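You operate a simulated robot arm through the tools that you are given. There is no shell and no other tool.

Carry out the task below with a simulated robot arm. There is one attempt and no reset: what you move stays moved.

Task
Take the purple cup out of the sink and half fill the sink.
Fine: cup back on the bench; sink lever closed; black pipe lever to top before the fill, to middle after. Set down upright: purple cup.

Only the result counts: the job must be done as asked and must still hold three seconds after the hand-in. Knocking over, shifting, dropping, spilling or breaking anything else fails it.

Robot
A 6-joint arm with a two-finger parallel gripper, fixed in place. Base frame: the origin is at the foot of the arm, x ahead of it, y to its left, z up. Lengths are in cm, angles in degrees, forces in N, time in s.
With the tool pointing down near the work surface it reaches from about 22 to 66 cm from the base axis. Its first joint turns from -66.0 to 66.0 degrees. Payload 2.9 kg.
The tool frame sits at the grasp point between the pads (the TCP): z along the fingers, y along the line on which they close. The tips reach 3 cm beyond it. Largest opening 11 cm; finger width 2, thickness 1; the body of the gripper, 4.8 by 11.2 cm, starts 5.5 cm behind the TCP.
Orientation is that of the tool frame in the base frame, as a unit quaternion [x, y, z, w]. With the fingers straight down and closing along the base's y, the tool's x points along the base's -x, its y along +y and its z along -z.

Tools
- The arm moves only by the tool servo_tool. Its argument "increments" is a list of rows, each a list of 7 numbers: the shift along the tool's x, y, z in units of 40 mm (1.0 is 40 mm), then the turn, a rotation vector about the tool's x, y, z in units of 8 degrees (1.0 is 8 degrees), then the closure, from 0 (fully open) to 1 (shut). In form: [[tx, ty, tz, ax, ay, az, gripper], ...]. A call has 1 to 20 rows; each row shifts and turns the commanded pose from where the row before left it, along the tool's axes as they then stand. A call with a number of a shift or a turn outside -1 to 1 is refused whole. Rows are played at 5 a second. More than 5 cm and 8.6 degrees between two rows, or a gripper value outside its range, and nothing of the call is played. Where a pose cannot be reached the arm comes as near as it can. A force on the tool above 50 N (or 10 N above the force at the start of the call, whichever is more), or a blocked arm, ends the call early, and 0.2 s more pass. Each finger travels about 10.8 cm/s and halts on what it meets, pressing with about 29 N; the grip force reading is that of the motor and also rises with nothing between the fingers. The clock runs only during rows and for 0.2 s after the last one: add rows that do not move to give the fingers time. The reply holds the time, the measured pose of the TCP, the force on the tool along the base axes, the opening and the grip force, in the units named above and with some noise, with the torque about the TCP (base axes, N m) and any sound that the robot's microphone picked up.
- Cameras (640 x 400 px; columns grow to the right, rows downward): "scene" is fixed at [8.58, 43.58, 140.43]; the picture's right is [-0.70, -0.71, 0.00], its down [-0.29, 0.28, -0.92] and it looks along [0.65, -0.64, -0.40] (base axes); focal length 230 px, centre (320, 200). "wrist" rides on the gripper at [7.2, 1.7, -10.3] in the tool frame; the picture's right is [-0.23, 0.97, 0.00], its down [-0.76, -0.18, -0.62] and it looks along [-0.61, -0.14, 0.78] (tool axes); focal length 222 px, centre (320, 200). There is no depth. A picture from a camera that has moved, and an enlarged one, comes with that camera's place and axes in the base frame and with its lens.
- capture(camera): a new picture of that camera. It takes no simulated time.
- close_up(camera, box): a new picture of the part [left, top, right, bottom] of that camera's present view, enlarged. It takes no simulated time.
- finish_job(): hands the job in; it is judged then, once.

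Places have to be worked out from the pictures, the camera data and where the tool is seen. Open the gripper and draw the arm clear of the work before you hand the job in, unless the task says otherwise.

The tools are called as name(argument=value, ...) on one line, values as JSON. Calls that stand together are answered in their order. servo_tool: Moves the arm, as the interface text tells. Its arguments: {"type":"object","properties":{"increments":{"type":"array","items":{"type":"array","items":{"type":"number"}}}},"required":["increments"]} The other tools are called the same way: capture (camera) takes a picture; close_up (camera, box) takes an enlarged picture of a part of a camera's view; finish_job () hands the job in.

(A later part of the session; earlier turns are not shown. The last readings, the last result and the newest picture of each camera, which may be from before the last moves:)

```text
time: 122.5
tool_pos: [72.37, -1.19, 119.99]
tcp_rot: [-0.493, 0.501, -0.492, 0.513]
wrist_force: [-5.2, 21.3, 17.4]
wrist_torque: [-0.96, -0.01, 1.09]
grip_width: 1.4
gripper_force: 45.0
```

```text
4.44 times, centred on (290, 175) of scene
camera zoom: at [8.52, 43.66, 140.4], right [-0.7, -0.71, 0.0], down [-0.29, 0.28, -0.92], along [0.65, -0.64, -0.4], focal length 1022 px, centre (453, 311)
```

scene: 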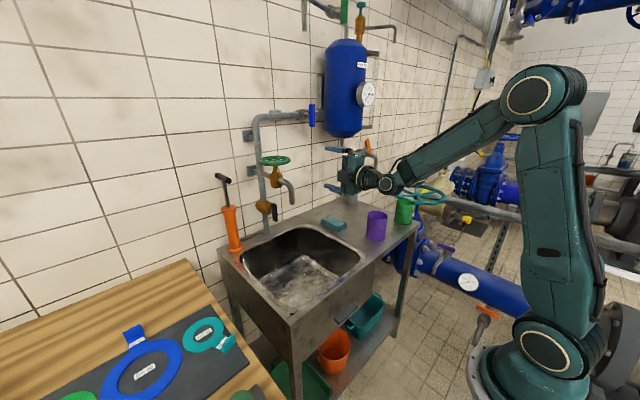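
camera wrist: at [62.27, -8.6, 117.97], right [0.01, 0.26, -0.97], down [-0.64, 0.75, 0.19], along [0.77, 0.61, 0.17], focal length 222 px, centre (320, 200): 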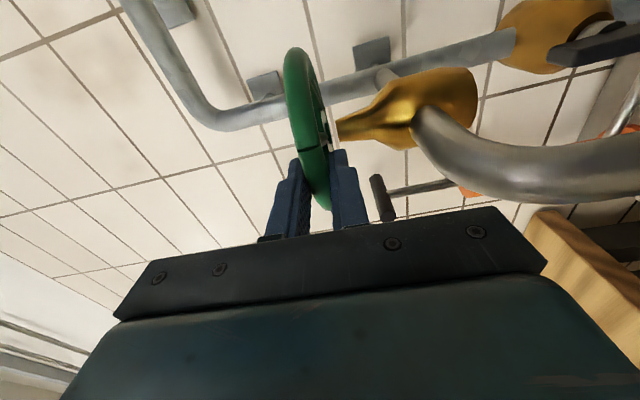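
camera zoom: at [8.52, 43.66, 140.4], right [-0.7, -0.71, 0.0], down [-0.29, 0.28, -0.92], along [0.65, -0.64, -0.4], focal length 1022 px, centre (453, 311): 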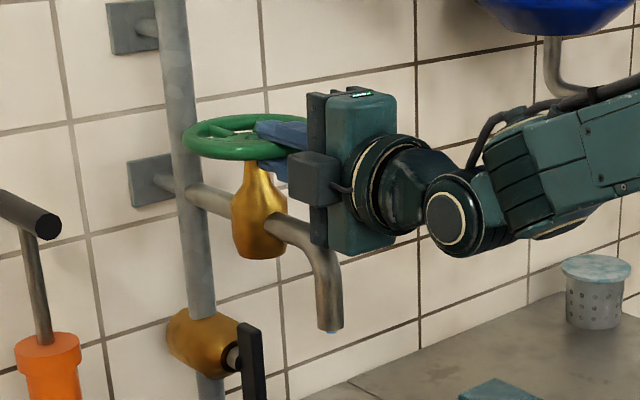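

There's a bluish spot at the spout outlet that may be water. Checking closely before turning further.

close_up(camera="scene", box=[275, 180, 325, 220])

close_up(camera="scene", box=[220, 190, 380, 320])

close_up(camera="wrist", box=[240, 40, 360, 220])

```text
10.00 times, centred on (300, 200) of scene
camera zoom: at [8.52, 43.66, 140.4], right [-0.7, -0.71, 0.0], down [-0.29, 0.28, -0.92], along [0.65, -0.64, -0.4], focal length 2299 px, centre (520, 200)
```

zoom: 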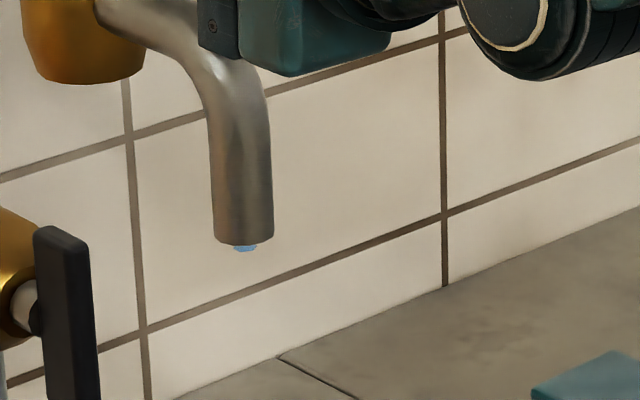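

```text
3.08 times, centred on (300, 255) of scene
camera zoom: at [8.52, 43.66, 140.4], right [-0.7, -0.71, 0.0], down [-0.29, 0.28, -0.92], along [0.65, -0.64, -0.4], focal length 707 px, centre (382, 31)
```

zoom: 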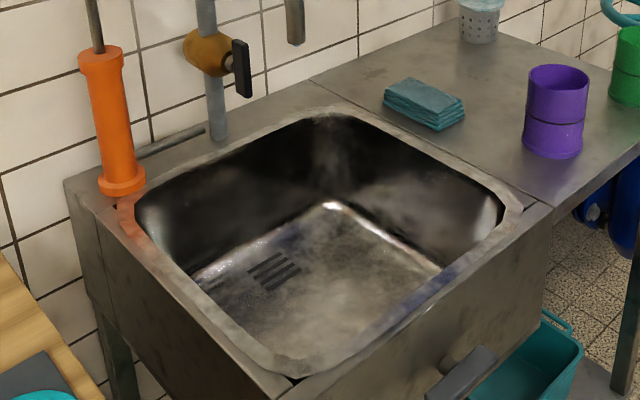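

```text
2.22 times, centred on (300, 130) of wrist
camera zoom: at [62.27, -8.6, 117.97], right [0.01, 0.26, -0.97], down [-0.64, 0.75, 0.19], along [0.77, 0.61, 0.17], focal length 494 px, centre (364, 356)
```

zoom: 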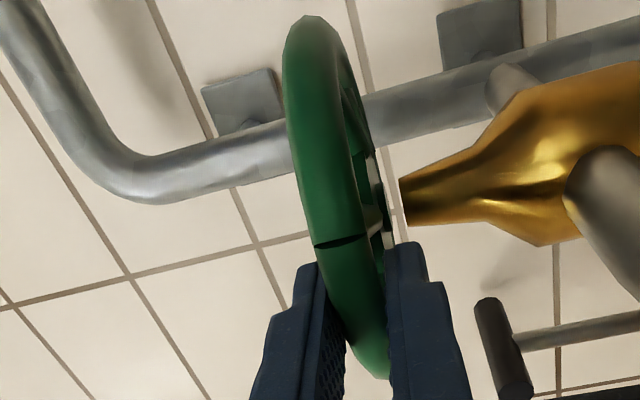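

Water has just started at the spout, so the vertical lever feeds the tap. I'll hold here for 2 s, easing the vertical load, and watch flow and level.

servo_tool(increments=[[0, -0.06, 0, 0, 0, 0, 1], [0, 0, 0, 0, 0, 0, 1], [0, 0, 0, 0, 0, 0, 1], [0, 0, 0, 0, 0, 0, 1], [0, 0, 0, 0, 0, 0, 1], [0, 0, 0, 0, 0, 0, 1], [0, 0, 0, 0, 0, 0, 1], [0, 0, 0, 0, 0, 0, 1], [0, 0, 0, 0, 0, 0, 1], [0, 0, 0, 0, 0, 0, 1]])

close_up(camera="scene", box=[220, 160, 380, 320])

```text
time: 124.7
tool_pos: [72.53, -1.42, 119.98]
tcp_rot: [-0.494, 0.503, -0.491, 0.512]
wrist_force: [0.3, 20.0, 16.8]
wrist_torque: [-0.91, 0.0, 1.09]
grip_width: 1.43
gripper_force: 44.8
```

```text
2.50 times, centred on (300, 240) of scene
camera zoom: at [8.54, 43.66, 140.4], right [-0.7, -0.71, 0.0], down [-0.29, 0.28, -0.92], along [0.65, -0.64, -0.4], focal length 575 px, centre (370, 100)
```

zoom: 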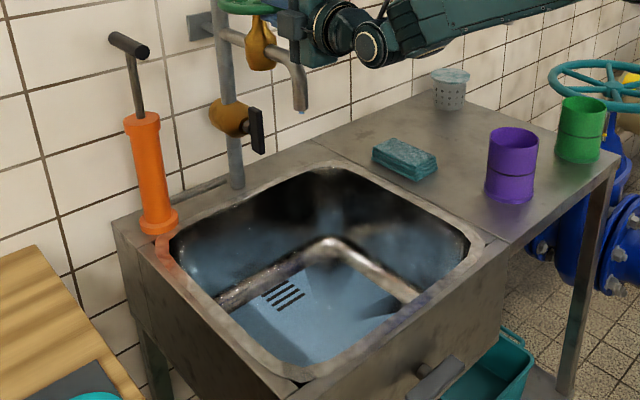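

The sink is filling fast, so I must judge the level now; images cost no time.

close_up(camera="scene", box=[235, 215, 370, 320])

close_up(camera="scene", box=[275, 180, 325, 220])

capture(camera="wrist")

```text
3.81 times, centred on (302, 268) of scene
camera zoom: at [8.54, 43.66, 140.4], right [-0.7, -0.71, 0.0], down [-0.29, 0.28, -0.92], along [0.65, -0.64, -0.4], focal length 876 px, centre (387, -57)
```

zoom: 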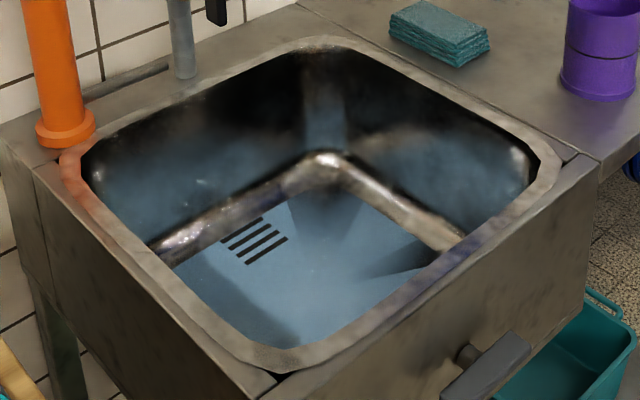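

```text
10.00 times, centred on (300, 200) of scene
camera zoom: at [8.54, 43.66, 140.4], right [-0.7, -0.71, 0.0], down [-0.29, 0.28, -0.92], along [0.65, -0.64, -0.4], focal length 2299 px, centre (520, 200)
```

zoom: 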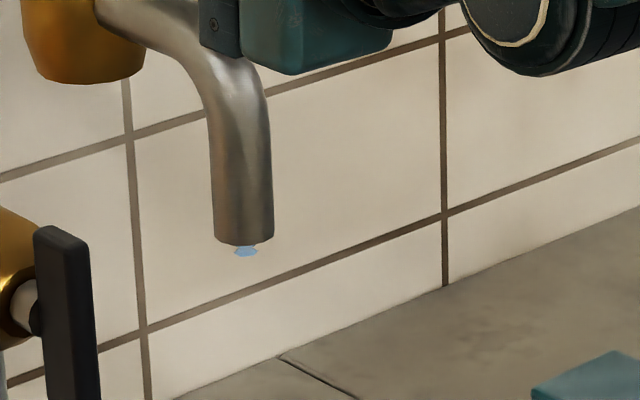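

```text
taken
camera wrist: at [62.25, -8.62, 118.03], right [0.0, 0.26, -0.97], down [-0.63, 0.75, 0.2], along [0.77, 0.61, 0.16], focal length 222 px, centre (320, 200)
```

wrist: 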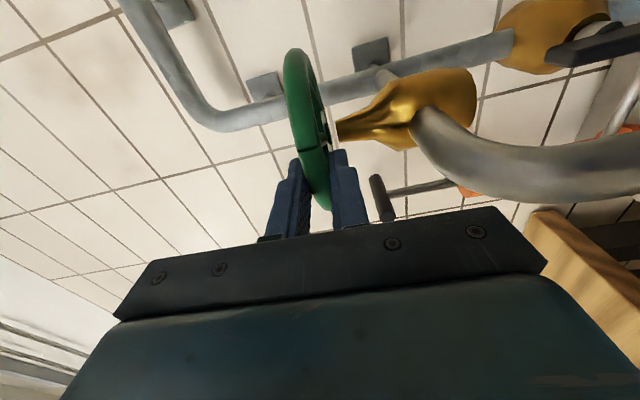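

It's a thin layer over the sink floor (the blue on the walls is reflection), so the drain is holding. I'll wait another 2 s at this opening to measure the rate.

servo_tool(increments=[[0, 0, 0, 0, 0, 0, 1], [0, 0, 0, 0, 0, 0, 1], [0, 0, 0, 0, 0, 0, 1], [0, 0, 0, 0, 0, 0, 1], [0, 0, 0, 0, 0, 0, 1], [0, 0, 0, 0, 0, 0, 1], [0, 0, 0, 0, 0, 0, 1], [0, 0, 0, 0, 0, 0, 1], [0, 0, 0, 0, 0, 0, 1], [0, 0, 0, 0, 0, 0, 1]])

close_up(camera="scene", box=[235, 215, 370, 320])

close_up(camera="scene", box=[275, 180, 325, 220])

```text
time: 126.9
tool_pos: [72.42, -1.31, 119.95]
tcp_rot: [-0.494, 0.504, -0.49, 0.512]
wrist_force: [-0.2, 21.1, 16.6]
wrist_torque: [-0.9, -0.01, 1.01]
grip_width: 1.42
gripper_force: 44.8
```

```text
3.81 times, centred on (302, 268) of scene
camera zoom: at [8.54, 43.66, 140.4], right [-0.7, -0.71, 0.0], down [-0.29, 0.28, -0.92], along [0.65, -0.64, -0.4], focal length 876 px, centre (387, -57)
```

zoom: 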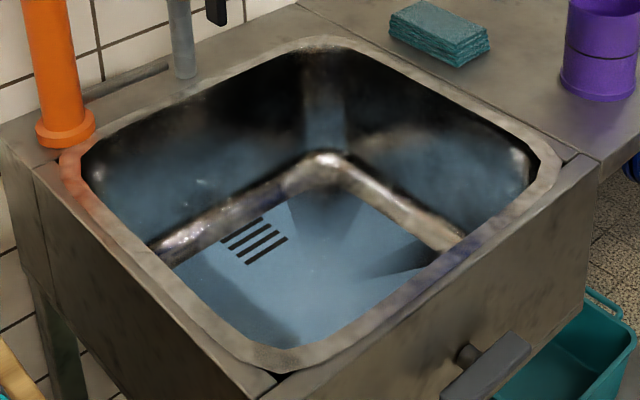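

```text
10.00 times, centred on (300, 200) of scene
camera zoom: at [8.54, 43.66, 140.4], right [-0.7, -0.71, 0.0], down [-0.29, 0.28, -0.92], along [0.65, -0.64, -0.4], focal length 2299 px, centre (520, 200)
```

zoom: 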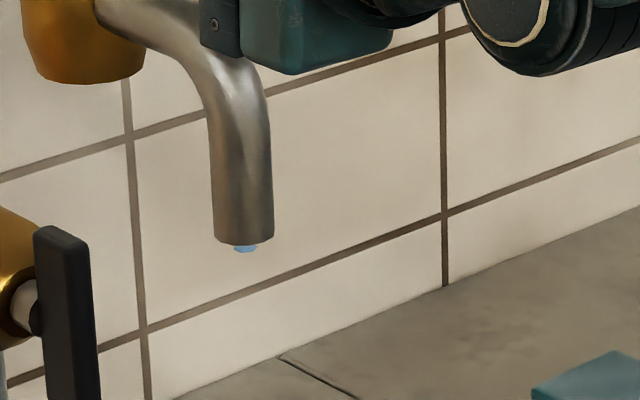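

Only dripping so far: the rim mark shows about 18° of rotation. I'll ease the vertical load and turn another ~30° counter-clockwise.

servo_tool(increments=[[0, -0.08, 0, 0, 0, 0, 1], [0.185, 0, -0.005, 0, 0, 0, 1], [0.185, 0, 0.02, 0, 0, 0, 1], [0.183, 0, 0.04, 0, 0, 0, 1], [0.175, 0, 0.06, 0, 0, 0, 1], [0, 0, 0, 0, 0, 0, 1]])

capture(camera="wrist")

close_up(camera="scene", box=[220, 160, 380, 320])

```text
time: 128.3
tool_pos: [72.91, -4.02, 119.9]
tcp_rot: [-0.497, 0.503, -0.487, 0.513]
wrist_force: [-10.6, 27.2, 4.2]
wrist_torque: [-0.59, 0.88, 1.49]
grip_width: 1.53
gripper_force: 45.4
```

```text
taken
camera wrist: at [62.79, -11.32, 118.03], right [0.0, 0.26, -0.97], down [-0.64, 0.74, 0.2], along [0.77, 0.62, 0.16], focal length 222 px, centre (320, 200)
```

wrist: 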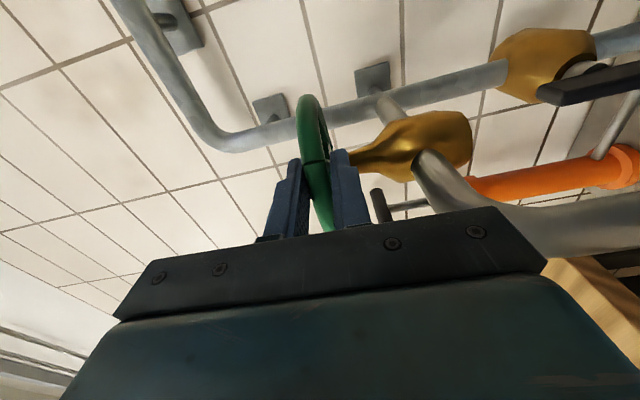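

```text
2.50 times, centred on (300, 240) of scene
camera zoom: at [8.53, 43.68, 140.4], right [-0.7, -0.71, 0.0], down [-0.29, 0.28, -0.92], along [0.65, -0.64, -0.4], focal length 575 px, centre (370, 100)
```

zoom: 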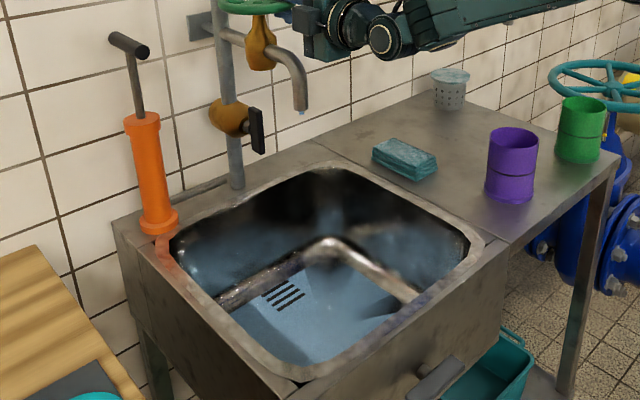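

About 37° turned, still only drips. I'll open the fingers, back off, and take a second stroke.

servo_tool(increments=[[0, 0, 0, 0, 0, 0, 0.8], [0, 0, 0, 0, 0, 0, 0.64], [0, 0, 0, 0, 0, 0, 0.64], [0, 0, -0.6, 0, 0, 0, 0.64], [0, 0, -0.8, 0, 0, 0, 0.64], [-0.5, 0, 0, 0, 0, 0, 0.64], [-0.5, 0, 0, 0, 0, 0, 0.64], [-0.4, 0, 0, 0, 0, 0, 0.64], [0, 0, 0, 0, 0, 0, 0.64]])

capture(camera="wrist")

close_up(camera="scene", box=[240, 130, 370, 310])

```text
time: 130.3
tool_pos: [67.21, 0.76, 120.07]
tcp_rot: [-0.493, 0.505, -0.494, 0.508]
wrist_force: [0.3, 0.2, 0.3]
wrist_torque: [-0.01, 0.0, -0.01]
grip_width: 3.99
gripper_force: 0.1
```

```text
taken
camera wrist: at [57.08, -6.46, 118.2], right [0.0, 0.25, -0.97], down [-0.63, 0.75, 0.2], along [0.78, 0.61, 0.16], focal length 222 px, centre (320, 200)
```

wrist: 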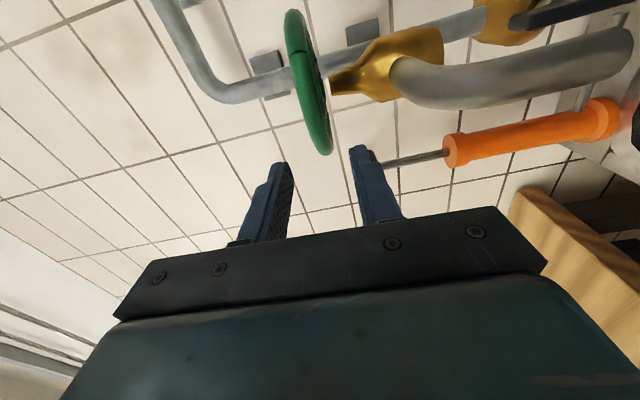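

```text
2.22 times, centred on (305, 220) of scene
camera zoom: at [8.58, 43.58, 140.43], right [-0.7, -0.71, 0.0], down [-0.29, 0.28, -0.92], along [0.65, -0.64, -0.4], focal length 511 px, centre (353, 156)
```

zoom: 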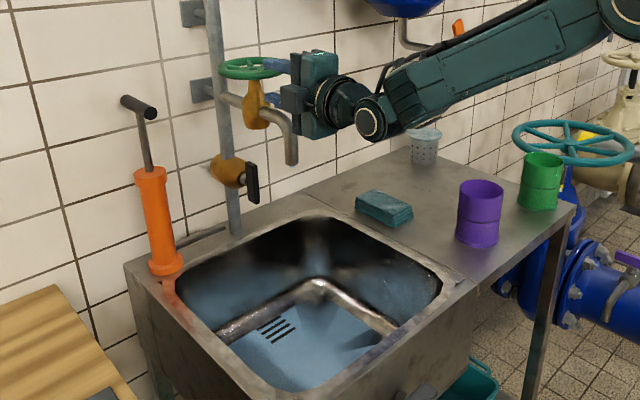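

Second stroke: advance, clamp and turn through the arc.

servo_tool(increments=[[-0.12, 0.05, 0.5, 0, 0, 0, 0.64], [0, 0, 0.5, 0, 0, 0, 0.64], [0, 0, 0.5, 0, 0, 0, 0.64], [0, 0, 0, 0, 0, 0, 0.8], [0, 0, 0, 0, 0, 0, 1], [0, 0, 0, 0, 0, 0, 1], [0, 0, 0, 0, 0, 0, 1], [0.155, 0, -0.085, 0, 0, 0, 1], [0.17, 0, -0.072, 0, 0, 0, 1], [0.18, 0, -0.05, 0, 0, 0, 1], [0.185, 0, -0.028, 0, 0, 0, 1], [0.185, 0, -0.005, 0, 0, 0, 1], [0.185, 0, 0.02, 0, 0, 0, 1], [0, 0, 0, 0, 0, 0, 1]])

capture(camera="wrist")

close_up(camera="scene", box=[240, 130, 370, 310])

```text
time: 133.3
tool_pos: [72.4, -2.15, 119.96]
tcp_rot: [-0.496, 0.502, -0.489, 0.512]
wrist_force: [-16.3, 24.9, 6.5]
wrist_torque: [-0.4, 0.87, 1.33]
grip_width: 1.52
gripper_force: 45.1
```

```text
taken
camera wrist: at [62.25, -9.53, 118.0], right [0.0, 0.26, -0.97], down [-0.64, 0.75, 0.2], along [0.77, 0.62, 0.16], focal length 222 px, centre (320, 200)
```

wrist: 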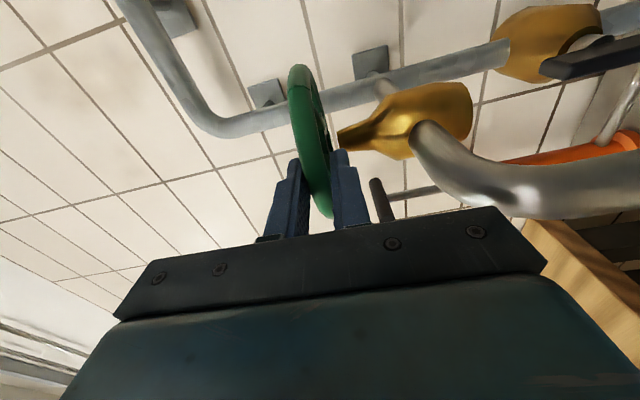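

```text
2.22 times, centred on (305, 220) of scene
camera zoom: at [8.52, 43.67, 140.4], right [-0.7, -0.71, 0.0], down [-0.29, 0.28, -0.92], along [0.65, -0.64, -0.4], focal length 511 px, centre (353, 156)
```

zoom: 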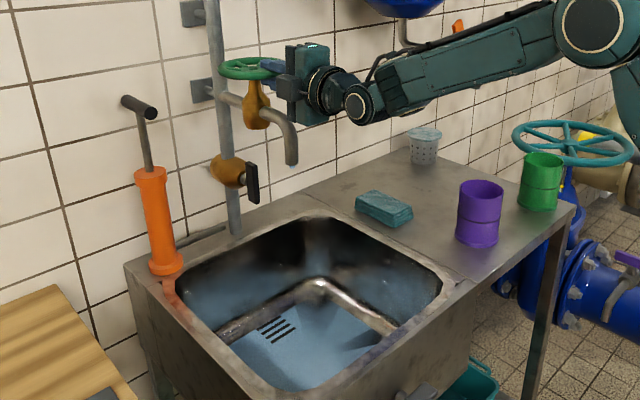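

No water at the outlet now despite ~70° of opening. Checking the outlet and the sink more closely.

close_up(camera="scene", box=[275, 180, 325, 220])

close_up(camera="scene", box=[235, 215, 370, 320])

close_up(camera="wrist", box=[240, 40, 360, 220])

```text
10.00 times, centred on (300, 200) of scene
camera zoom: at [8.52, 43.67, 140.4], right [-0.7, -0.71, 0.0], down [-0.29, 0.28, -0.92], along [0.65, -0.64, -0.4], focal length 2299 px, centre (520, 200)
```

zoom: 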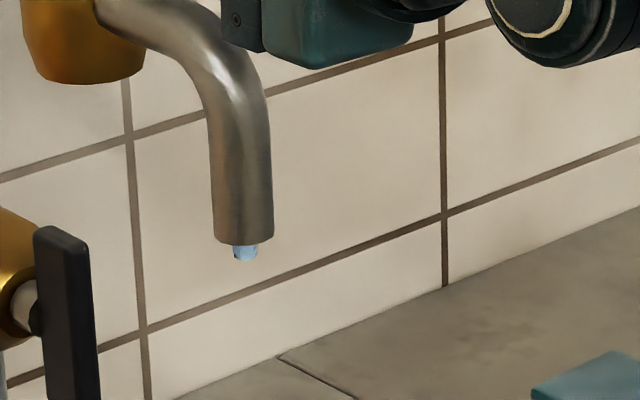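

```text
3.81 times, centred on (302, 268) of scene
camera zoom: at [8.52, 43.67, 140.4], right [-0.7, -0.71, 0.0], down [-0.29, 0.28, -0.92], along [0.65, -0.64, -0.4], focal length 876 px, centre (387, -57)
```

zoom: 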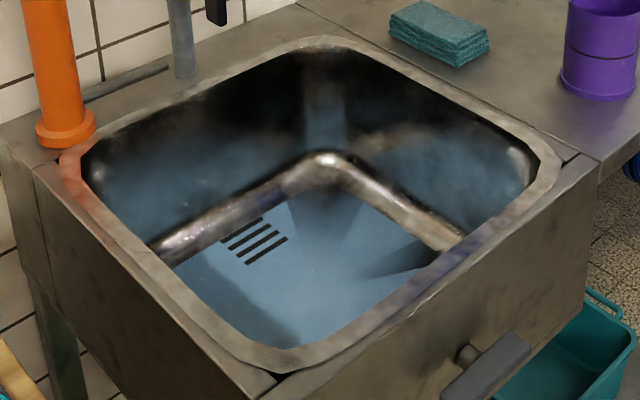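

```text
2.22 times, centred on (300, 130) of wrist
camera zoom: at [62.25, -9.53, 118.0], right [0.0, 0.26, -0.97], down [-0.64, 0.75, 0.2], along [0.77, 0.62, 0.16], focal length 494 px, centre (364, 356)
```

zoom: 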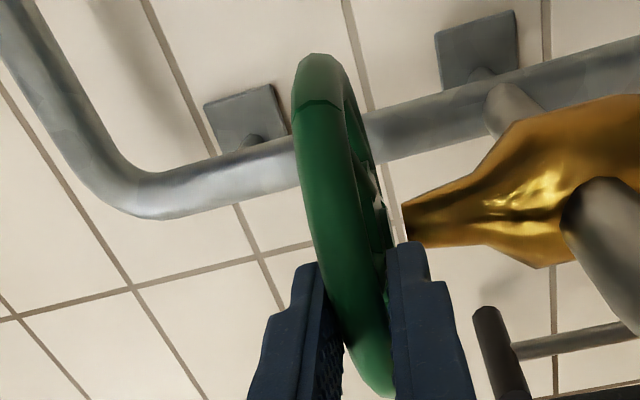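

The water stub at the outlet is larger than before, so flow grows with opening but is still a trickle. I'll continue this stroke, regrip and take a third one.

servo_tool(increments=[[0.183, 0, 0.04, 0, 0, 0, 1], [0.175, 0, 0.06, 0, 0, 0, 1], [0.168, 0, 0.085, 0, 0, 0, 1], [0, 0, 0, 0, 0, 0, 1], [0, 0, 0, 0, 0, 0, 0.8], [0, 0, 0, 0, 0, 0, 0.64], [0, 0, 0, 0, 0, 0, 0.64], [0, 0, -0.6, 0, 0, 0, 0.64], [0, 0, -0.8, 0, 0, 0, 0.64], [-0.55, 0, 0, 0, 0, 0, 0.64], [-0.55, 0, 0, 0, 0, 0, 0.64], [-0.5, 0, 0, 0, 0, 0, 0.64], [0, 0, 0, 0, 0, 0, 0.64]])

close_up(camera="scene", box=[240, 130, 370, 310])

close_up(camera="scene", box=[275, 180, 325, 220])

```text
time: 136.1
tool_pos: [67.38, 1.44, 120.02]
tcp_rot: [-0.495, 0.505, -0.492, 0.508]
wrist_force: [0.6, 0.1, -0.1]
wrist_torque: [0.02, 0.01, 0.0]
grip_width: 3.95
gripper_force: 0.1
```

```text
2.22 times, centred on (305, 220) of scene
camera zoom: at [8.58, 43.58, 140.43], right [-0.7, -0.71, 0.0], down [-0.29, 0.28, -0.92], along [0.65, -0.64, -0.4], focal length 511 px, centre (353, 156)
```

zoom: 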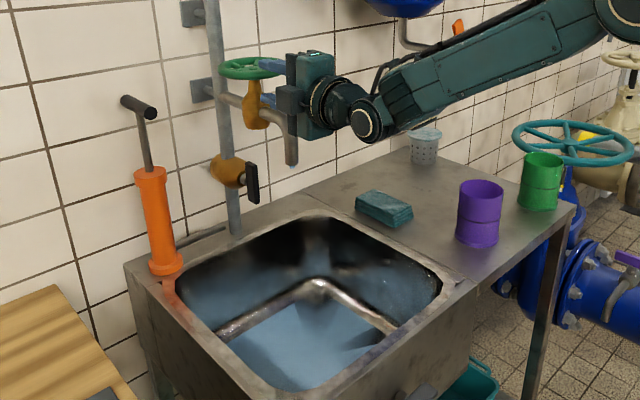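

```text
10.00 times, centred on (300, 200) of scene
camera zoom: at [8.58, 43.58, 140.43], right [-0.7, -0.71, 0.0], down [-0.29, 0.28, -0.92], along [0.65, -0.64, -0.4], focal length 2299 px, centre (520, 200)
```

zoom: 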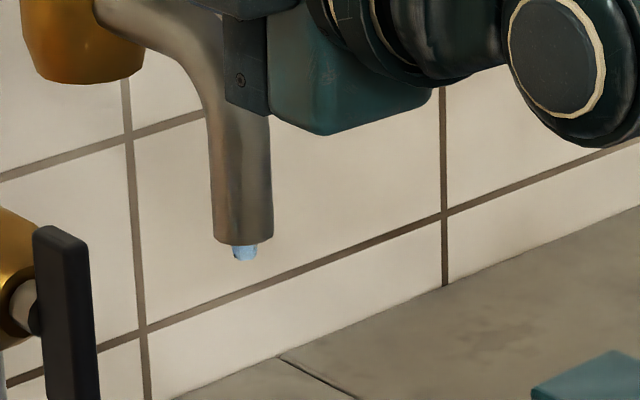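

The drain slots have now disappeared under the water, so the level really is rising. Zooming to read it.

close_up(camera="scene", box=[235, 215, 370, 320])

```text
3.81 times, centred on (302, 268) of scene
camera zoom: at [8.58, 43.58, 140.43], right [-0.7, -0.71, 0.0], down [-0.29, 0.28, -0.92], along [0.65, -0.64, -0.4], focal length 876 px, centre (387, -57)
```

zoom: 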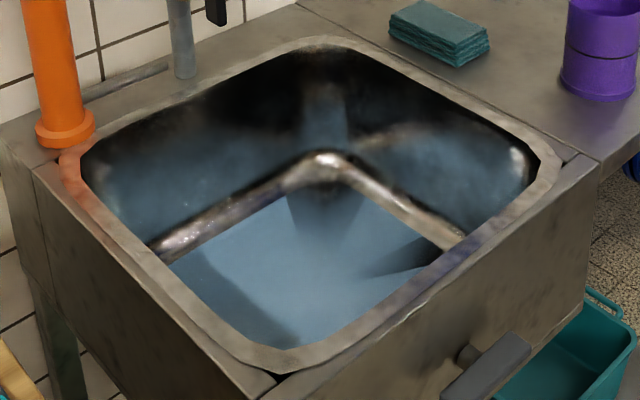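

About 1 cm deep. I'll take a third stroke to raise the flow.

servo_tool(increments=[[0, 0.03, 0.5, 0, 0, 0, 0.64], [0, 0, 0.5, 0, 0, 0, 0.64], [0, 0, 0.46, 0, 0, 0, 0.64], [0, 0, 0, 0, 0, 0, 0.8], [0, 0, 0, 0, 0, 0, 1], [0, 0, 0, 0, 0, 0, 1], [0, 0, 0, 0, 0, 0, 1], [0.155, 0, -0.085, 0, 0, 0, 1], [0.17, 0, -0.072, 0, 0, 0, 1], [0.18, 0, -0.05, 0, 0, 0, 1], [0.185, 0, -0.028, 0, 0, 0, 1], [0.185, 0, -0.005, 0, 0, 0, 1], [0.185, 0, 0.02, 0, 0, 0, 1], [0.183, 0, 0.04, 0, 0, 0, 1], [0.175, 0, 0.06, 0, 0, 0, 1], [0.168, 0, 0.085, 0, 0, 0, 1], [0, 0, 0, 0, 0, 0, 1]])

close_up(camera="scene", box=[240, 130, 370, 310])

close_up(camera="scene", box=[235, 215, 370, 320])

capture(camera="wrist")

```text
time: 139.7
tool_pos: [73.26, -4.28, 119.98]
tcp_rot: [-0.495, 0.502, -0.49, 0.513]
wrist_force: [-11.6, 25.6, 8.4]
wrist_torque: [-0.29, 0.78, 1.39]
grip_width: 1.5
gripper_force: 45.5
```

```text
2.22 times, centred on (305, 220) of scene
camera zoom: at [8.52, 43.67, 140.4], right [-0.7, -0.71, 0.0], down [-0.29, 0.28, -0.92], along [0.65, -0.64, -0.4], focal length 511 px, centre (353, 156)
```

zoom: 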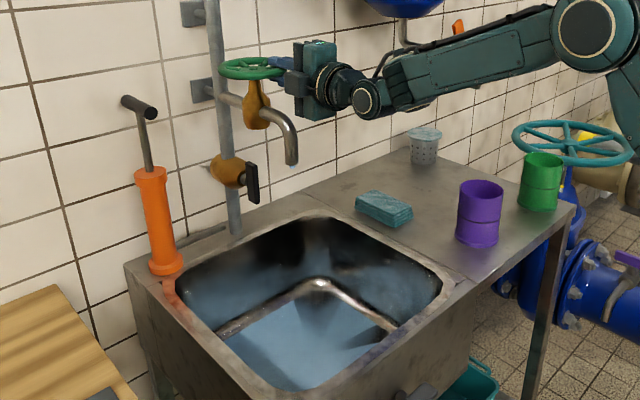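

```text
3.81 times, centred on (302, 268) of scene
camera zoom: at [8.52, 43.67, 140.4], right [-0.7, -0.71, 0.0], down [-0.29, 0.28, -0.92], along [0.65, -0.64, -0.4], focal length 876 px, centre (387, -57)
```

zoom: 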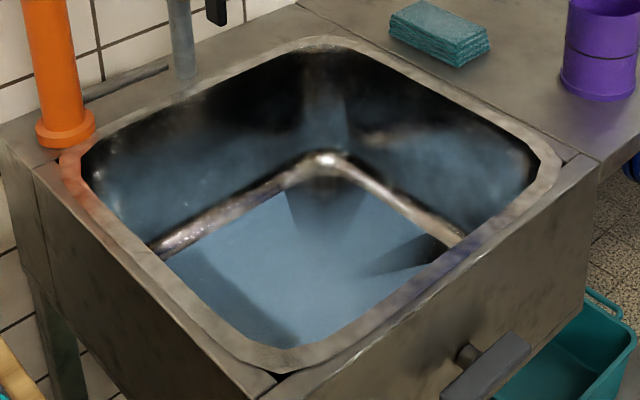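

```text
taken
camera wrist: at [63.14, -11.67, 118.0], right [0.0, 0.26, -0.97], down [-0.64, 0.75, 0.2], along [0.77, 0.62, 0.16], focal length 222 px, centre (320, 200)
```

wrist: 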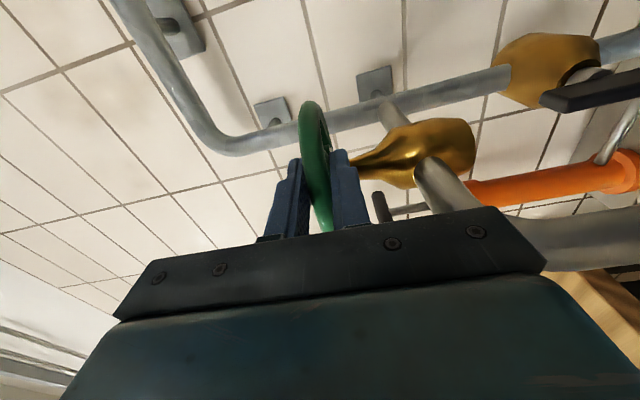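

The level is creeping up; by projection, half full (z≈74.6) will put the waterline on the back wall at row ~175 in this zoom, and it's now near row 238. Holding 4 s.

servo_tool(increments=[[0, 0, 0, 0, 0, 0, 1], [0, 0, 0, 0, 0, 0, 1], [0, 0, 0, 0, 0, 0, 1], [0, 0, 0, 0, 0, 0, 1], [0, 0, 0, 0, 0, 0, 1], [0, 0, 0, 0, 0, 0, 1], [0, 0, 0, 0, 0, 0, 1], [0, 0, 0, 0, 0, 0, 1], [0, 0, 0, 0, 0, 0, 1], [0, 0, 0, 0, 0, 0, 1], [0, 0, 0, 0, 0, 0, 1], [0, 0, 0, 0, 0, 0, 1], [0, 0, 0, 0, 0, 0, 1], [0, 0, 0, 0, 0, 0, 1], [0, 0, 0, 0, 0, 0, 1], [0, 0, 0, 0, 0, 0, 1], [0, 0, 0, 0, 0, 0, 1], [0, 0, 0, 0, 0, 0, 1], [0, 0, 0, 0, 0, 0, 1], [0, 0, 0, 0, 0, 0, 1]])

close_up(camera="scene", box=[235, 215, 370, 320])

close_up(camera="scene", box=[275, 180, 325, 220])

```text
time: 143.9
tool_pos: [73.24, -4.37, 119.93]
tcp_rot: [-0.496, 0.501, -0.489, 0.513]
wrist_force: [0.0, 23.8, 17.7]
wrist_torque: [-0.37, 0.64, 1.12]
grip_width: 1.47
gripper_force: 45.1
```

```text
3.81 times, centred on (302, 268) of scene
camera zoom: at [8.54, 43.67, 140.4], right [-0.7, -0.71, 0.0], down [-0.29, 0.28, -0.92], along [0.65, -0.64, -0.4], focal length 876 px, centre (387, -57)
```

zoom: 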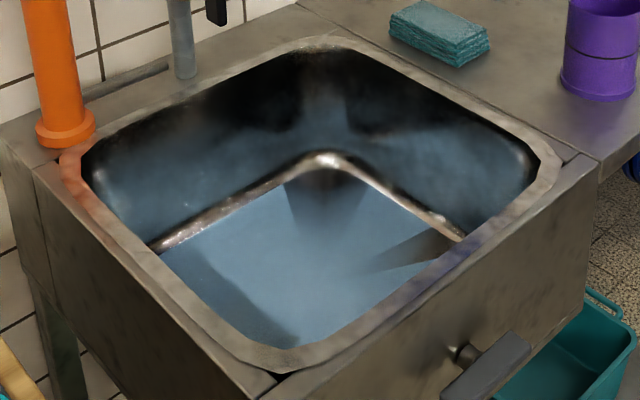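

```text
10.00 times, centred on (300, 200) of scene
camera zoom: at [8.54, 43.67, 140.4], right [-0.7, -0.71, 0.0], down [-0.29, 0.28, -0.92], along [0.65, -0.64, -0.4], focal length 2299 px, centre (520, 200)
```

zoom: 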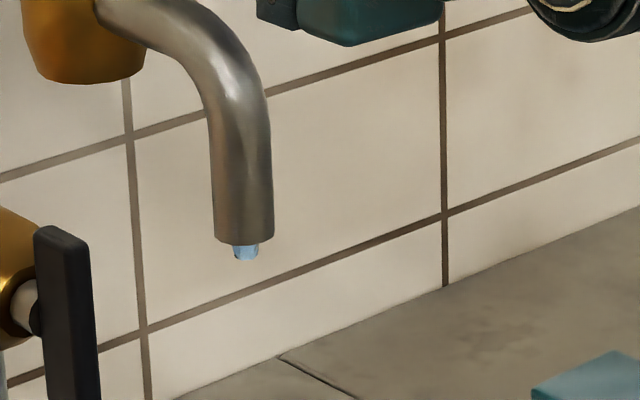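

About 11 rows of rise in 4 s, so roughly 17 s more to half. Holding another 8 s in two steps.

servo_tool(increments=[[0, 0, 0, 0, 0, 0, 1], [0, 0, 0, 0, 0, 0, 1], [0, 0, 0, 0, 0, 0, 1], [0, 0, 0, 0, 0, 0, 1], [0, 0, 0, 0, 0, 0, 1], [0, 0, 0, 0, 0, 0, 1], [0, 0, 0, 0, 0, 0, 1], [0, 0, 0, 0, 0, 0, 1], [0, 0, 0, 0, 0, 0, 1], [0, 0, 0, 0, 0, 0, 1], [0, 0, 0, 0, 0, 0, 1], [0, 0, 0, 0, 0, 0, 1], [0, 0, 0, 0, 0, 0, 1], [0, 0, 0, 0, 0, 0, 1], [0, 0, 0, 0, 0, 0, 1], [0, 0, 0, 0, 0, 0, 1], [0, 0, 0, 0, 0, 0, 1], [0, 0, 0, 0, 0, 0, 1], [0, 0, 0, 0, 0, 0, 1], [0, 0, 0, 0, 0, 0, 1]])

close_up(camera="scene", box=[235, 215, 370, 320])

```text
time: 148.1
tool_pos: [73.3, -4.44, 119.91]
tcp_rot: [-0.496, 0.502, -0.49, 0.512]
wrist_force: [-0.7, 24.5, 17.5]
wrist_torque: [-0.36, 0.65, 1.06]
grip_width: 1.47
gripper_force: 45.0
```

```text
3.81 times, centred on (302, 268) of scene
camera zoom: at [8.54, 43.67, 140.4], right [-0.7, -0.71, 0.0], down [-0.29, 0.28, -0.92], along [0.65, -0.64, -0.4], focal length 876 px, centre (387, -57)
```

zoom: 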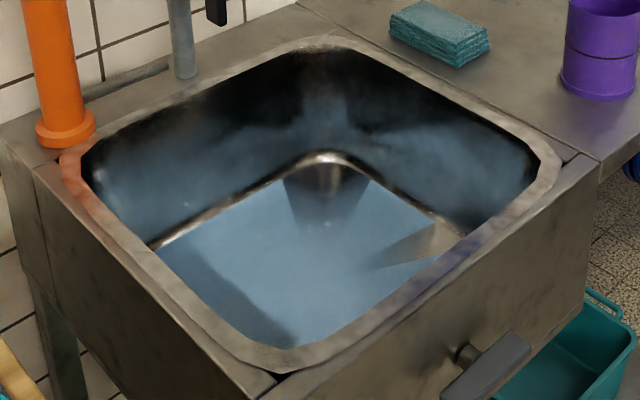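

Rise is about 0.2 cm/s; the level is now near z 70 (floor 65.4, half ≈ 74.4). Waiting further.

servo_tool(increments=[[0, 0, 0, 0, 0, 0, 1], [0, 0, 0, 0, 0, 0, 1], [0, 0, 0, 0, 0, 0, 1], [0, 0, 0, 0, 0, 0, 1], [0, 0, 0, 0, 0, 0, 1], [0, 0, 0, 0, 0, 0, 1], [0, 0, 0, 0, 0, 0, 1], [0, 0, 0, 0, 0, 0, 1], [0, 0, 0, 0, 0, 0, 1], [0, 0, 0, 0, 0, 0, 1], [0, 0, 0, 0, 0, 0, 1], [0, 0, 0, 0, 0, 0, 1], [0, 0, 0, 0, 0, 0, 1], [0, 0, 0, 0, 0, 0, 1], [0, 0, 0, 0, 0, 0, 1], [0, 0, 0, 0, 0, 0, 1], [0, 0, 0, 0, 0, 0, 1], [0, 0, 0, 0, 0, 0, 1], [0, 0, 0, 0, 0, 0, 1], [0, 0, 0, 0, 0, 0, 1]])

close_up(camera="scene", box=[235, 215, 370, 320])

```text
time: 152.3
tool_pos: [73.26, -4.38, 120.05]
tcp_rot: [-0.495, 0.502, -0.49, 0.512]
wrist_force: [-0.9, 23.5, 18.7]
wrist_torque: [-0.41, 0.63, 1.03]
grip_width: 1.51
gripper_force: 44.8
```

```text
3.81 times, centred on (302, 268) of scene
camera zoom: at [8.54, 43.67, 140.4], right [-0.7, -0.71, 0.0], down [-0.29, 0.28, -0.92], along [0.65, -0.64, -0.4], focal length 876 px, centre (387, -57)
```

zoom: 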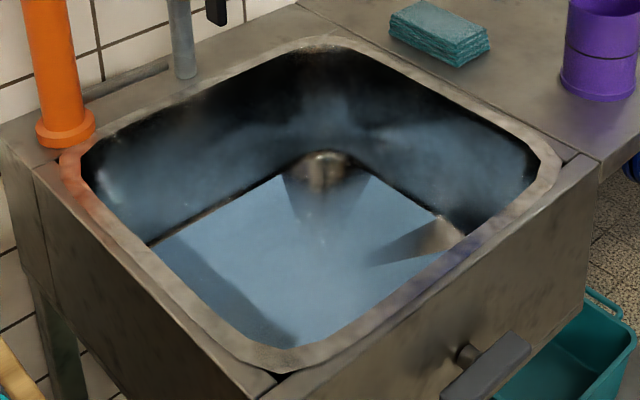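

Waterline at about row 208. Continuing to wait.

servo_tool(increments=[[0, 0, 0, 0, 0, 0, 1], [0, 0, 0, 0, 0, 0, 1], [0, 0, 0, 0, 0, 0, 1], [0, 0, 0, 0, 0, 0, 1], [0, 0, 0, 0, 0, 0, 1], [0, 0, 0, 0, 0, 0, 1], [0, 0, 0, 0, 0, 0, 1], [0, 0, 0, 0, 0, 0, 1], [0, 0, 0, 0, 0, 0, 1], [0, 0, 0, 0, 0, 0, 1], [0, 0, 0, 0, 0, 0, 1], [0, 0, 0, 0, 0, 0, 1], [0, 0, 0, 0, 0, 0, 1], [0, 0, 0, 0, 0, 0, 1], [0, 0, 0, 0, 0, 0, 1], [0, 0, 0, 0, 0, 0, 1], [0, 0, 0, 0, 0, 0, 1], [0, 0, 0, 0, 0, 0, 1], [0, 0, 0, 0, 0, 0, 1], [0, 0, 0, 0, 0, 0, 1]])

close_up(camera="scene", box=[235, 215, 370, 320])

```text
time: 156.5
tool_pos: [73.24, -4.4, 119.99]
tcp_rot: [-0.495, 0.502, -0.49, 0.513]
wrist_force: [-1.5, 23.9, 18.3]
wrist_torque: [-0.38, 0.61, 1.0]
grip_width: 1.48
gripper_force: 44.7
```

```text
3.81 times, centred on (302, 268) of scene
camera zoom: at [8.54, 43.67, 140.4], right [-0.7, -0.71, 0.0], down [-0.29, 0.28, -0.92], along [0.65, -0.64, -0.4], focal length 876 px, centre (387, -57)
```

zoom: 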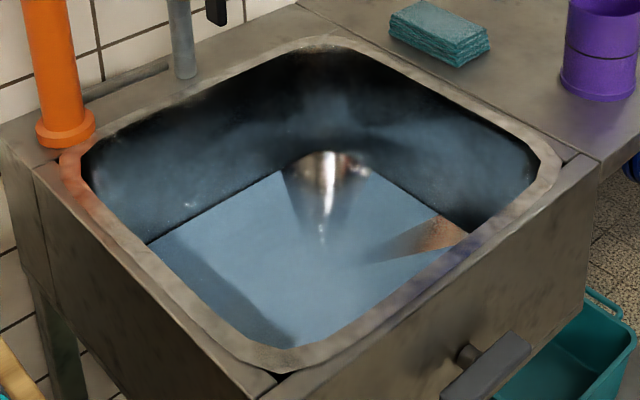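

I'll use a tighter zoom on the back wall waterline to measure the rate properly.

close_up(camera="scene", box=[265, 235, 325, 285])

servo_tool(increments=[[0, 0, 0, 0, 0, 0, 1], [0, 0, 0, 0, 0, 0, 1], [0, 0, 0, 0, 0, 0, 1], [0, 0, 0, 0, 0, 0, 1], [0, 0, 0, 0, 0, 0, 1], [0, 0, 0, 0, 0, 0, 1], [0, 0, 0, 0, 0, 0, 1], [0, 0, 0, 0, 0, 0, 1], [0, 0, 0, 0, 0, 0, 1], [0, 0, 0, 0, 0, 0, 1], [0, 0, 0, 0, 0, 0, 1], [0, 0, 0, 0, 0, 0, 1], [0, 0, 0, 0, 0, 0, 1], [0, 0, 0, 0, 0, 0, 1], [0, 0, 0, 0, 0, 0, 1], [0, 0, 0, 0, 0, 0, 1], [0, 0, 0, 0, 0, 0, 1], [0, 0, 0, 0, 0, 0, 1], [0, 0, 0, 0, 0, 0, 1], [0, 0, 0, 0, 0, 0, 1]])

close_up(camera="scene", box=[265, 235, 325, 285])

close_up(camera="scene", box=[235, 215, 370, 320])

```text
8.00 times, centred on (295, 260) of scene
camera zoom: at [8.54, 43.67, 140.4], right [-0.7, -0.71, 0.0], down [-0.29, 0.28, -0.92], along [0.65, -0.64, -0.4], focal length 1839 px, centre (520, -280)
```

zoom: 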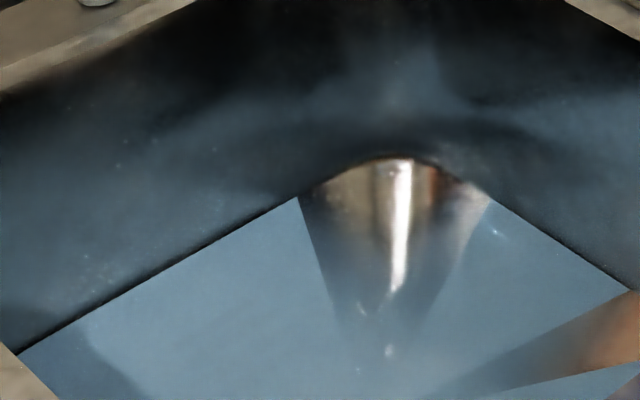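

```text
time: 160.7
tool_pos: [73.25, -4.42, 119.99]
tcp_rot: [-0.496, 0.503, -0.49, 0.512]
wrist_force: [-1.9, 22.5, 18.3]
wrist_torque: [-0.39, 0.57, 1.03]
grip_width: 1.49
gripper_force: 44.8
```

```text
8.00 times, centred on (295, 260) of scene
camera zoom: at [8.54, 43.67, 140.4], right [-0.7, -0.71, 0.0], down [-0.29, 0.28, -0.92], along [0.65, -0.64, -0.4], focal length 1839 px, centre (520, -280)
```

zoom: 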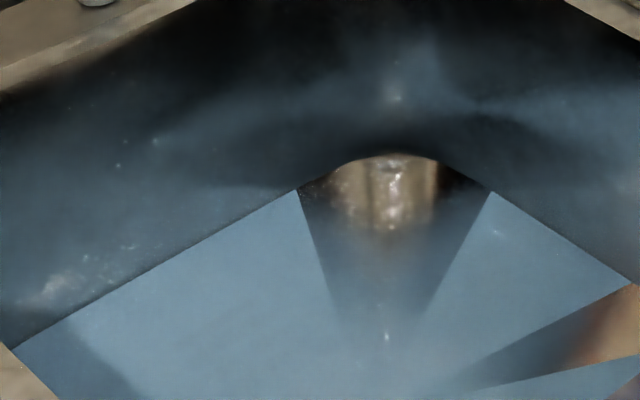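

```text
3.81 times, centred on (302, 268) of scene
camera zoom: at [8.54, 43.67, 140.4], right [-0.7, -0.71, 0.0], down [-0.29, 0.28, -0.92], along [0.65, -0.64, -0.4], focal length 876 px, centre (387, -57)
```

zoom: 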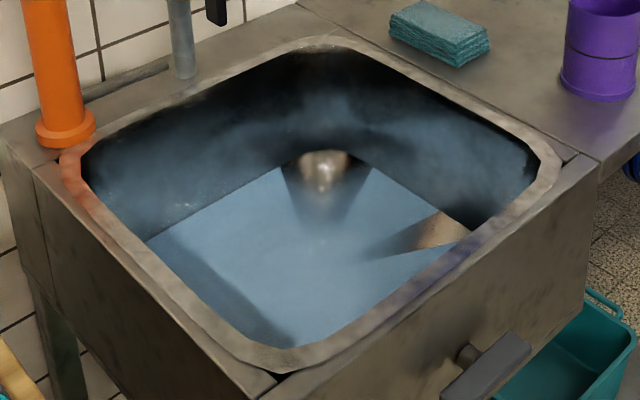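

Rise was about 0.4 cm in the last 4 s. I'll measure once more to see whether the rate is steady.

servo_tool(increments=[[0, 0, 0, 0, 0, 0, 1], [0, 0, 0, 0, 0, 0, 1], [0, 0, 0, 0, 0, 0, 1], [0, 0, 0, 0, 0, 0, 1], [0, 0, 0, 0, 0, 0, 1], [0, 0, 0, 0, 0, 0, 1], [0, 0, 0, 0, 0, 0, 1], [0, 0, 0, 0, 0, 0, 1], [0, 0, 0, 0, 0, 0, 1], [0, 0, 0, 0, 0, 0, 1], [0, 0, 0, 0, 0, 0, 1], [0, 0, 0, 0, 0, 0, 1], [0, 0, 0, 0, 0, 0, 1], [0, 0, 0, 0, 0, 0, 1], [0, 0, 0, 0, 0, 0, 1], [0, 0, 0, 0, 0, 0, 1], [0, 0, 0, 0, 0, 0, 1], [0, 0, 0, 0, 0, 0, 1], [0, 0, 0, 0, 0, 0, 1], [0, 0, 0, 0, 0, 0, 1]])

close_up(camera="scene", box=[265, 235, 325, 285])

close_up(camera="scene", box=[275, 180, 325, 220])

close_up(camera="scene", box=[310, 280, 390, 400])

```text
time: 164.9
tool_pos: [73.39, -4.65, 120.02]
tcp_rot: [-0.495, 0.502, -0.49, 0.512]
wrist_force: [-2.2, 22.8, 17.4]
wrist_torque: [-0.39, 0.58, 0.99]
grip_width: 1.46
gripper_force: 45.5
```

```text
8.00 times, centred on (295, 260) of scene
camera zoom: at [8.53, 43.66, 140.4], right [-0.7, -0.71, 0.0], down [-0.29, 0.28, -0.92], along [0.65, -0.64, -0.4], focal length 1839 px, centre (520, -280)
```

zoom: 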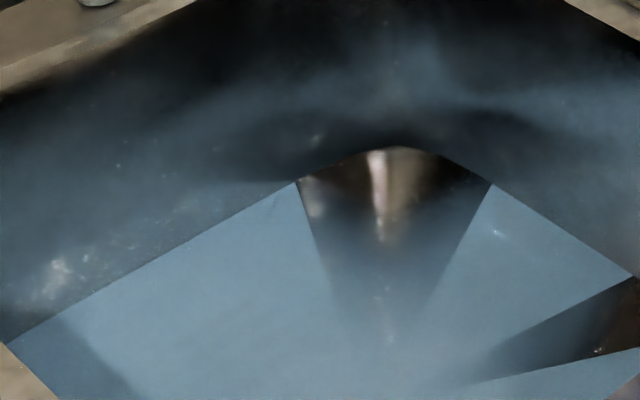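

```text
10.00 times, centred on (300, 200) of scene
camera zoom: at [8.53, 43.66, 140.4], right [-0.7, -0.71, 0.0], down [-0.29, 0.28, -0.92], along [0.65, -0.64, -0.4], focal length 2299 px, centre (520, 200)
```

zoom: 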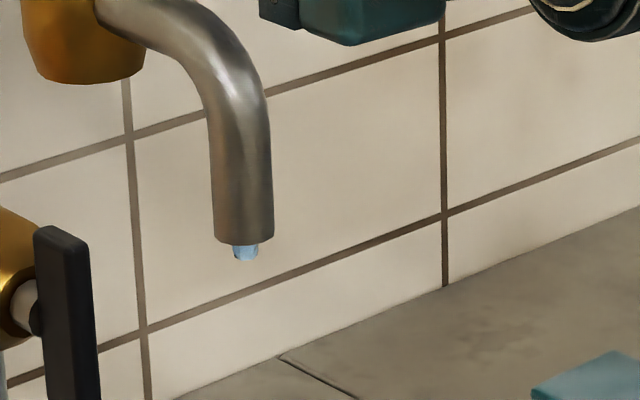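

```text
3.33 times, centred on (350, 340) of scene
camera zoom: at [8.53, 43.66, 140.4], right [-0.7, -0.71, 0.0], down [-0.29, 0.28, -0.92], along [0.65, -0.64, -0.4], focal length 766 px, centre (220, -267)
```

zoom: 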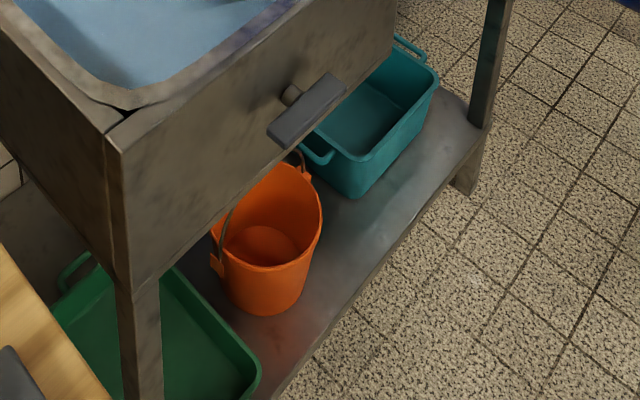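

Steady at ~0.115 cm/s. Re-solving with the wall positions (back wall x≈84.3, right wall y≈-20.7) puts the level at only z≈68, so about 6 cm remain; holding for several intervals.

servo_tool(increments=[[0, 0, 0, 0, 0, 0, 1], [0, 0, 0, 0, 0, 0, 1], [0, 0, 0, 0, 0, 0, 1], [0, 0, 0, 0, 0, 0, 1], [0, 0, 0, 0, 0, 0, 1], [0, 0, 0, 0, 0, 0, 1], [0, 0, 0, 0, 0, 0, 1], [0, 0, 0, 0, 0, 0, 1], [0, 0, 0, 0, 0, 0, 1], [0, 0, 0, 0, 0, 0, 1], [0, 0, 0, 0, 0, 0, 1], [0, 0, 0, 0, 0, 0, 1], [0, 0, 0, 0, 0, 0, 1], [0, 0, 0, 0, 0, 0, 1], [0, 0, 0, 0, 0, 0, 1], [0, 0, 0, 0, 0, 0, 1], [0, 0, 0, 0, 0, 0, 1], [0, 0, 0, 0, 0, 0, 1], [0, 0, 0, 0, 0, 0, 1], [0, 0, 0, 0, 0, 0, 1]])

servo_tool(increments=[[0, 0, 0, 0, 0, 0, 1], [0, 0, 0, 0, 0, 0, 1], [0, 0, 0, 0, 0, 0, 1], [0, 0, 0, 0, 0, 0, 1], [0, 0, 0, 0, 0, 0, 1], [0, 0, 0, 0, 0, 0, 1], [0, 0, 0, 0, 0, 0, 1], [0, 0, 0, 0, 0, 0, 1], [0, 0, 0, 0, 0, 0, 1], [0, 0, 0, 0, 0, 0, 1], [0, 0, 0, 0, 0, 0, 1], [0, 0, 0, 0, 0, 0, 1], [0, 0, 0, 0, 0, 0, 1], [0, 0, 0, 0, 0, 0, 1], [0, 0, 0, 0, 0, 0, 1], [0, 0, 0, 0, 0, 0, 1], [0, 0, 0, 0, 0, 0, 1], [0, 0, 0, 0, 0, 0, 1], [0, 0, 0, 0, 0, 0, 1], [0, 0, 0, 0, 0, 0, 1]])

close_up(camera="scene", box=[265, 235, 325, 285])

close_up(camera="scene", box=[235, 215, 370, 320])

```text
time: 169.1
tool_pos: [73.25, -4.43, 119.98]
tcp_rot: [-0.495, 0.503, -0.49, 0.512]
wrist_force: [-1.0, 22.2, 18.1]
wrist_torque: [-0.41, 0.56, 0.98]
grip_width: 1.43
gripper_force: 44.9
```

```text
time: 173.3
tool_pos: [73.25, -4.48, 120.06]
tcp_rot: [-0.495, 0.503, -0.49, 0.512]
wrist_force: [-2.1, 21.8, 17.3]
wrist_torque: [-0.39, 0.53, 0.92]
grip_width: 1.44
gripper_force: 45.4
```

```text
8.00 times, centred on (295, 260) of scene
camera zoom: at [8.53, 43.66, 140.4], right [-0.7, -0.71, 0.0], down [-0.29, 0.28, -0.92], along [0.65, -0.64, -0.4], focal length 1839 px, centre (520, -280)
```

zoom: 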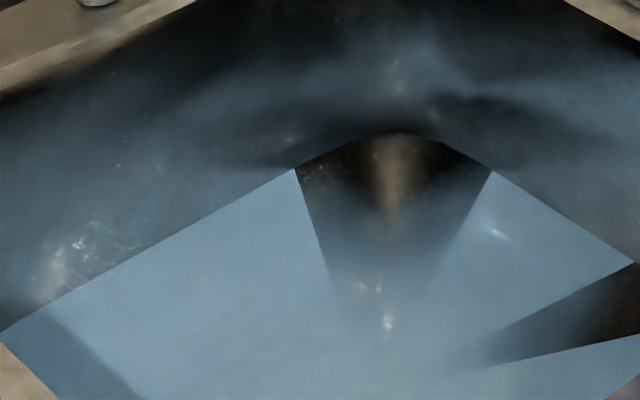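

```text
3.81 times, centred on (302, 268) of scene
camera zoom: at [8.53, 43.66, 140.4], right [-0.7, -0.71, 0.0], down [-0.29, 0.28, -0.92], along [0.65, -0.64, -0.4], focal length 876 px, centre (387, -57)
```

zoom: 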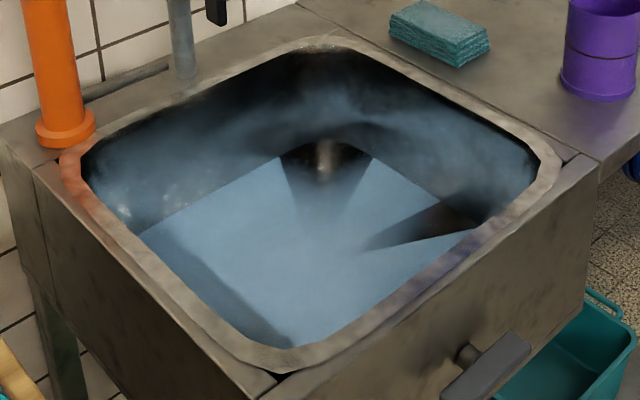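

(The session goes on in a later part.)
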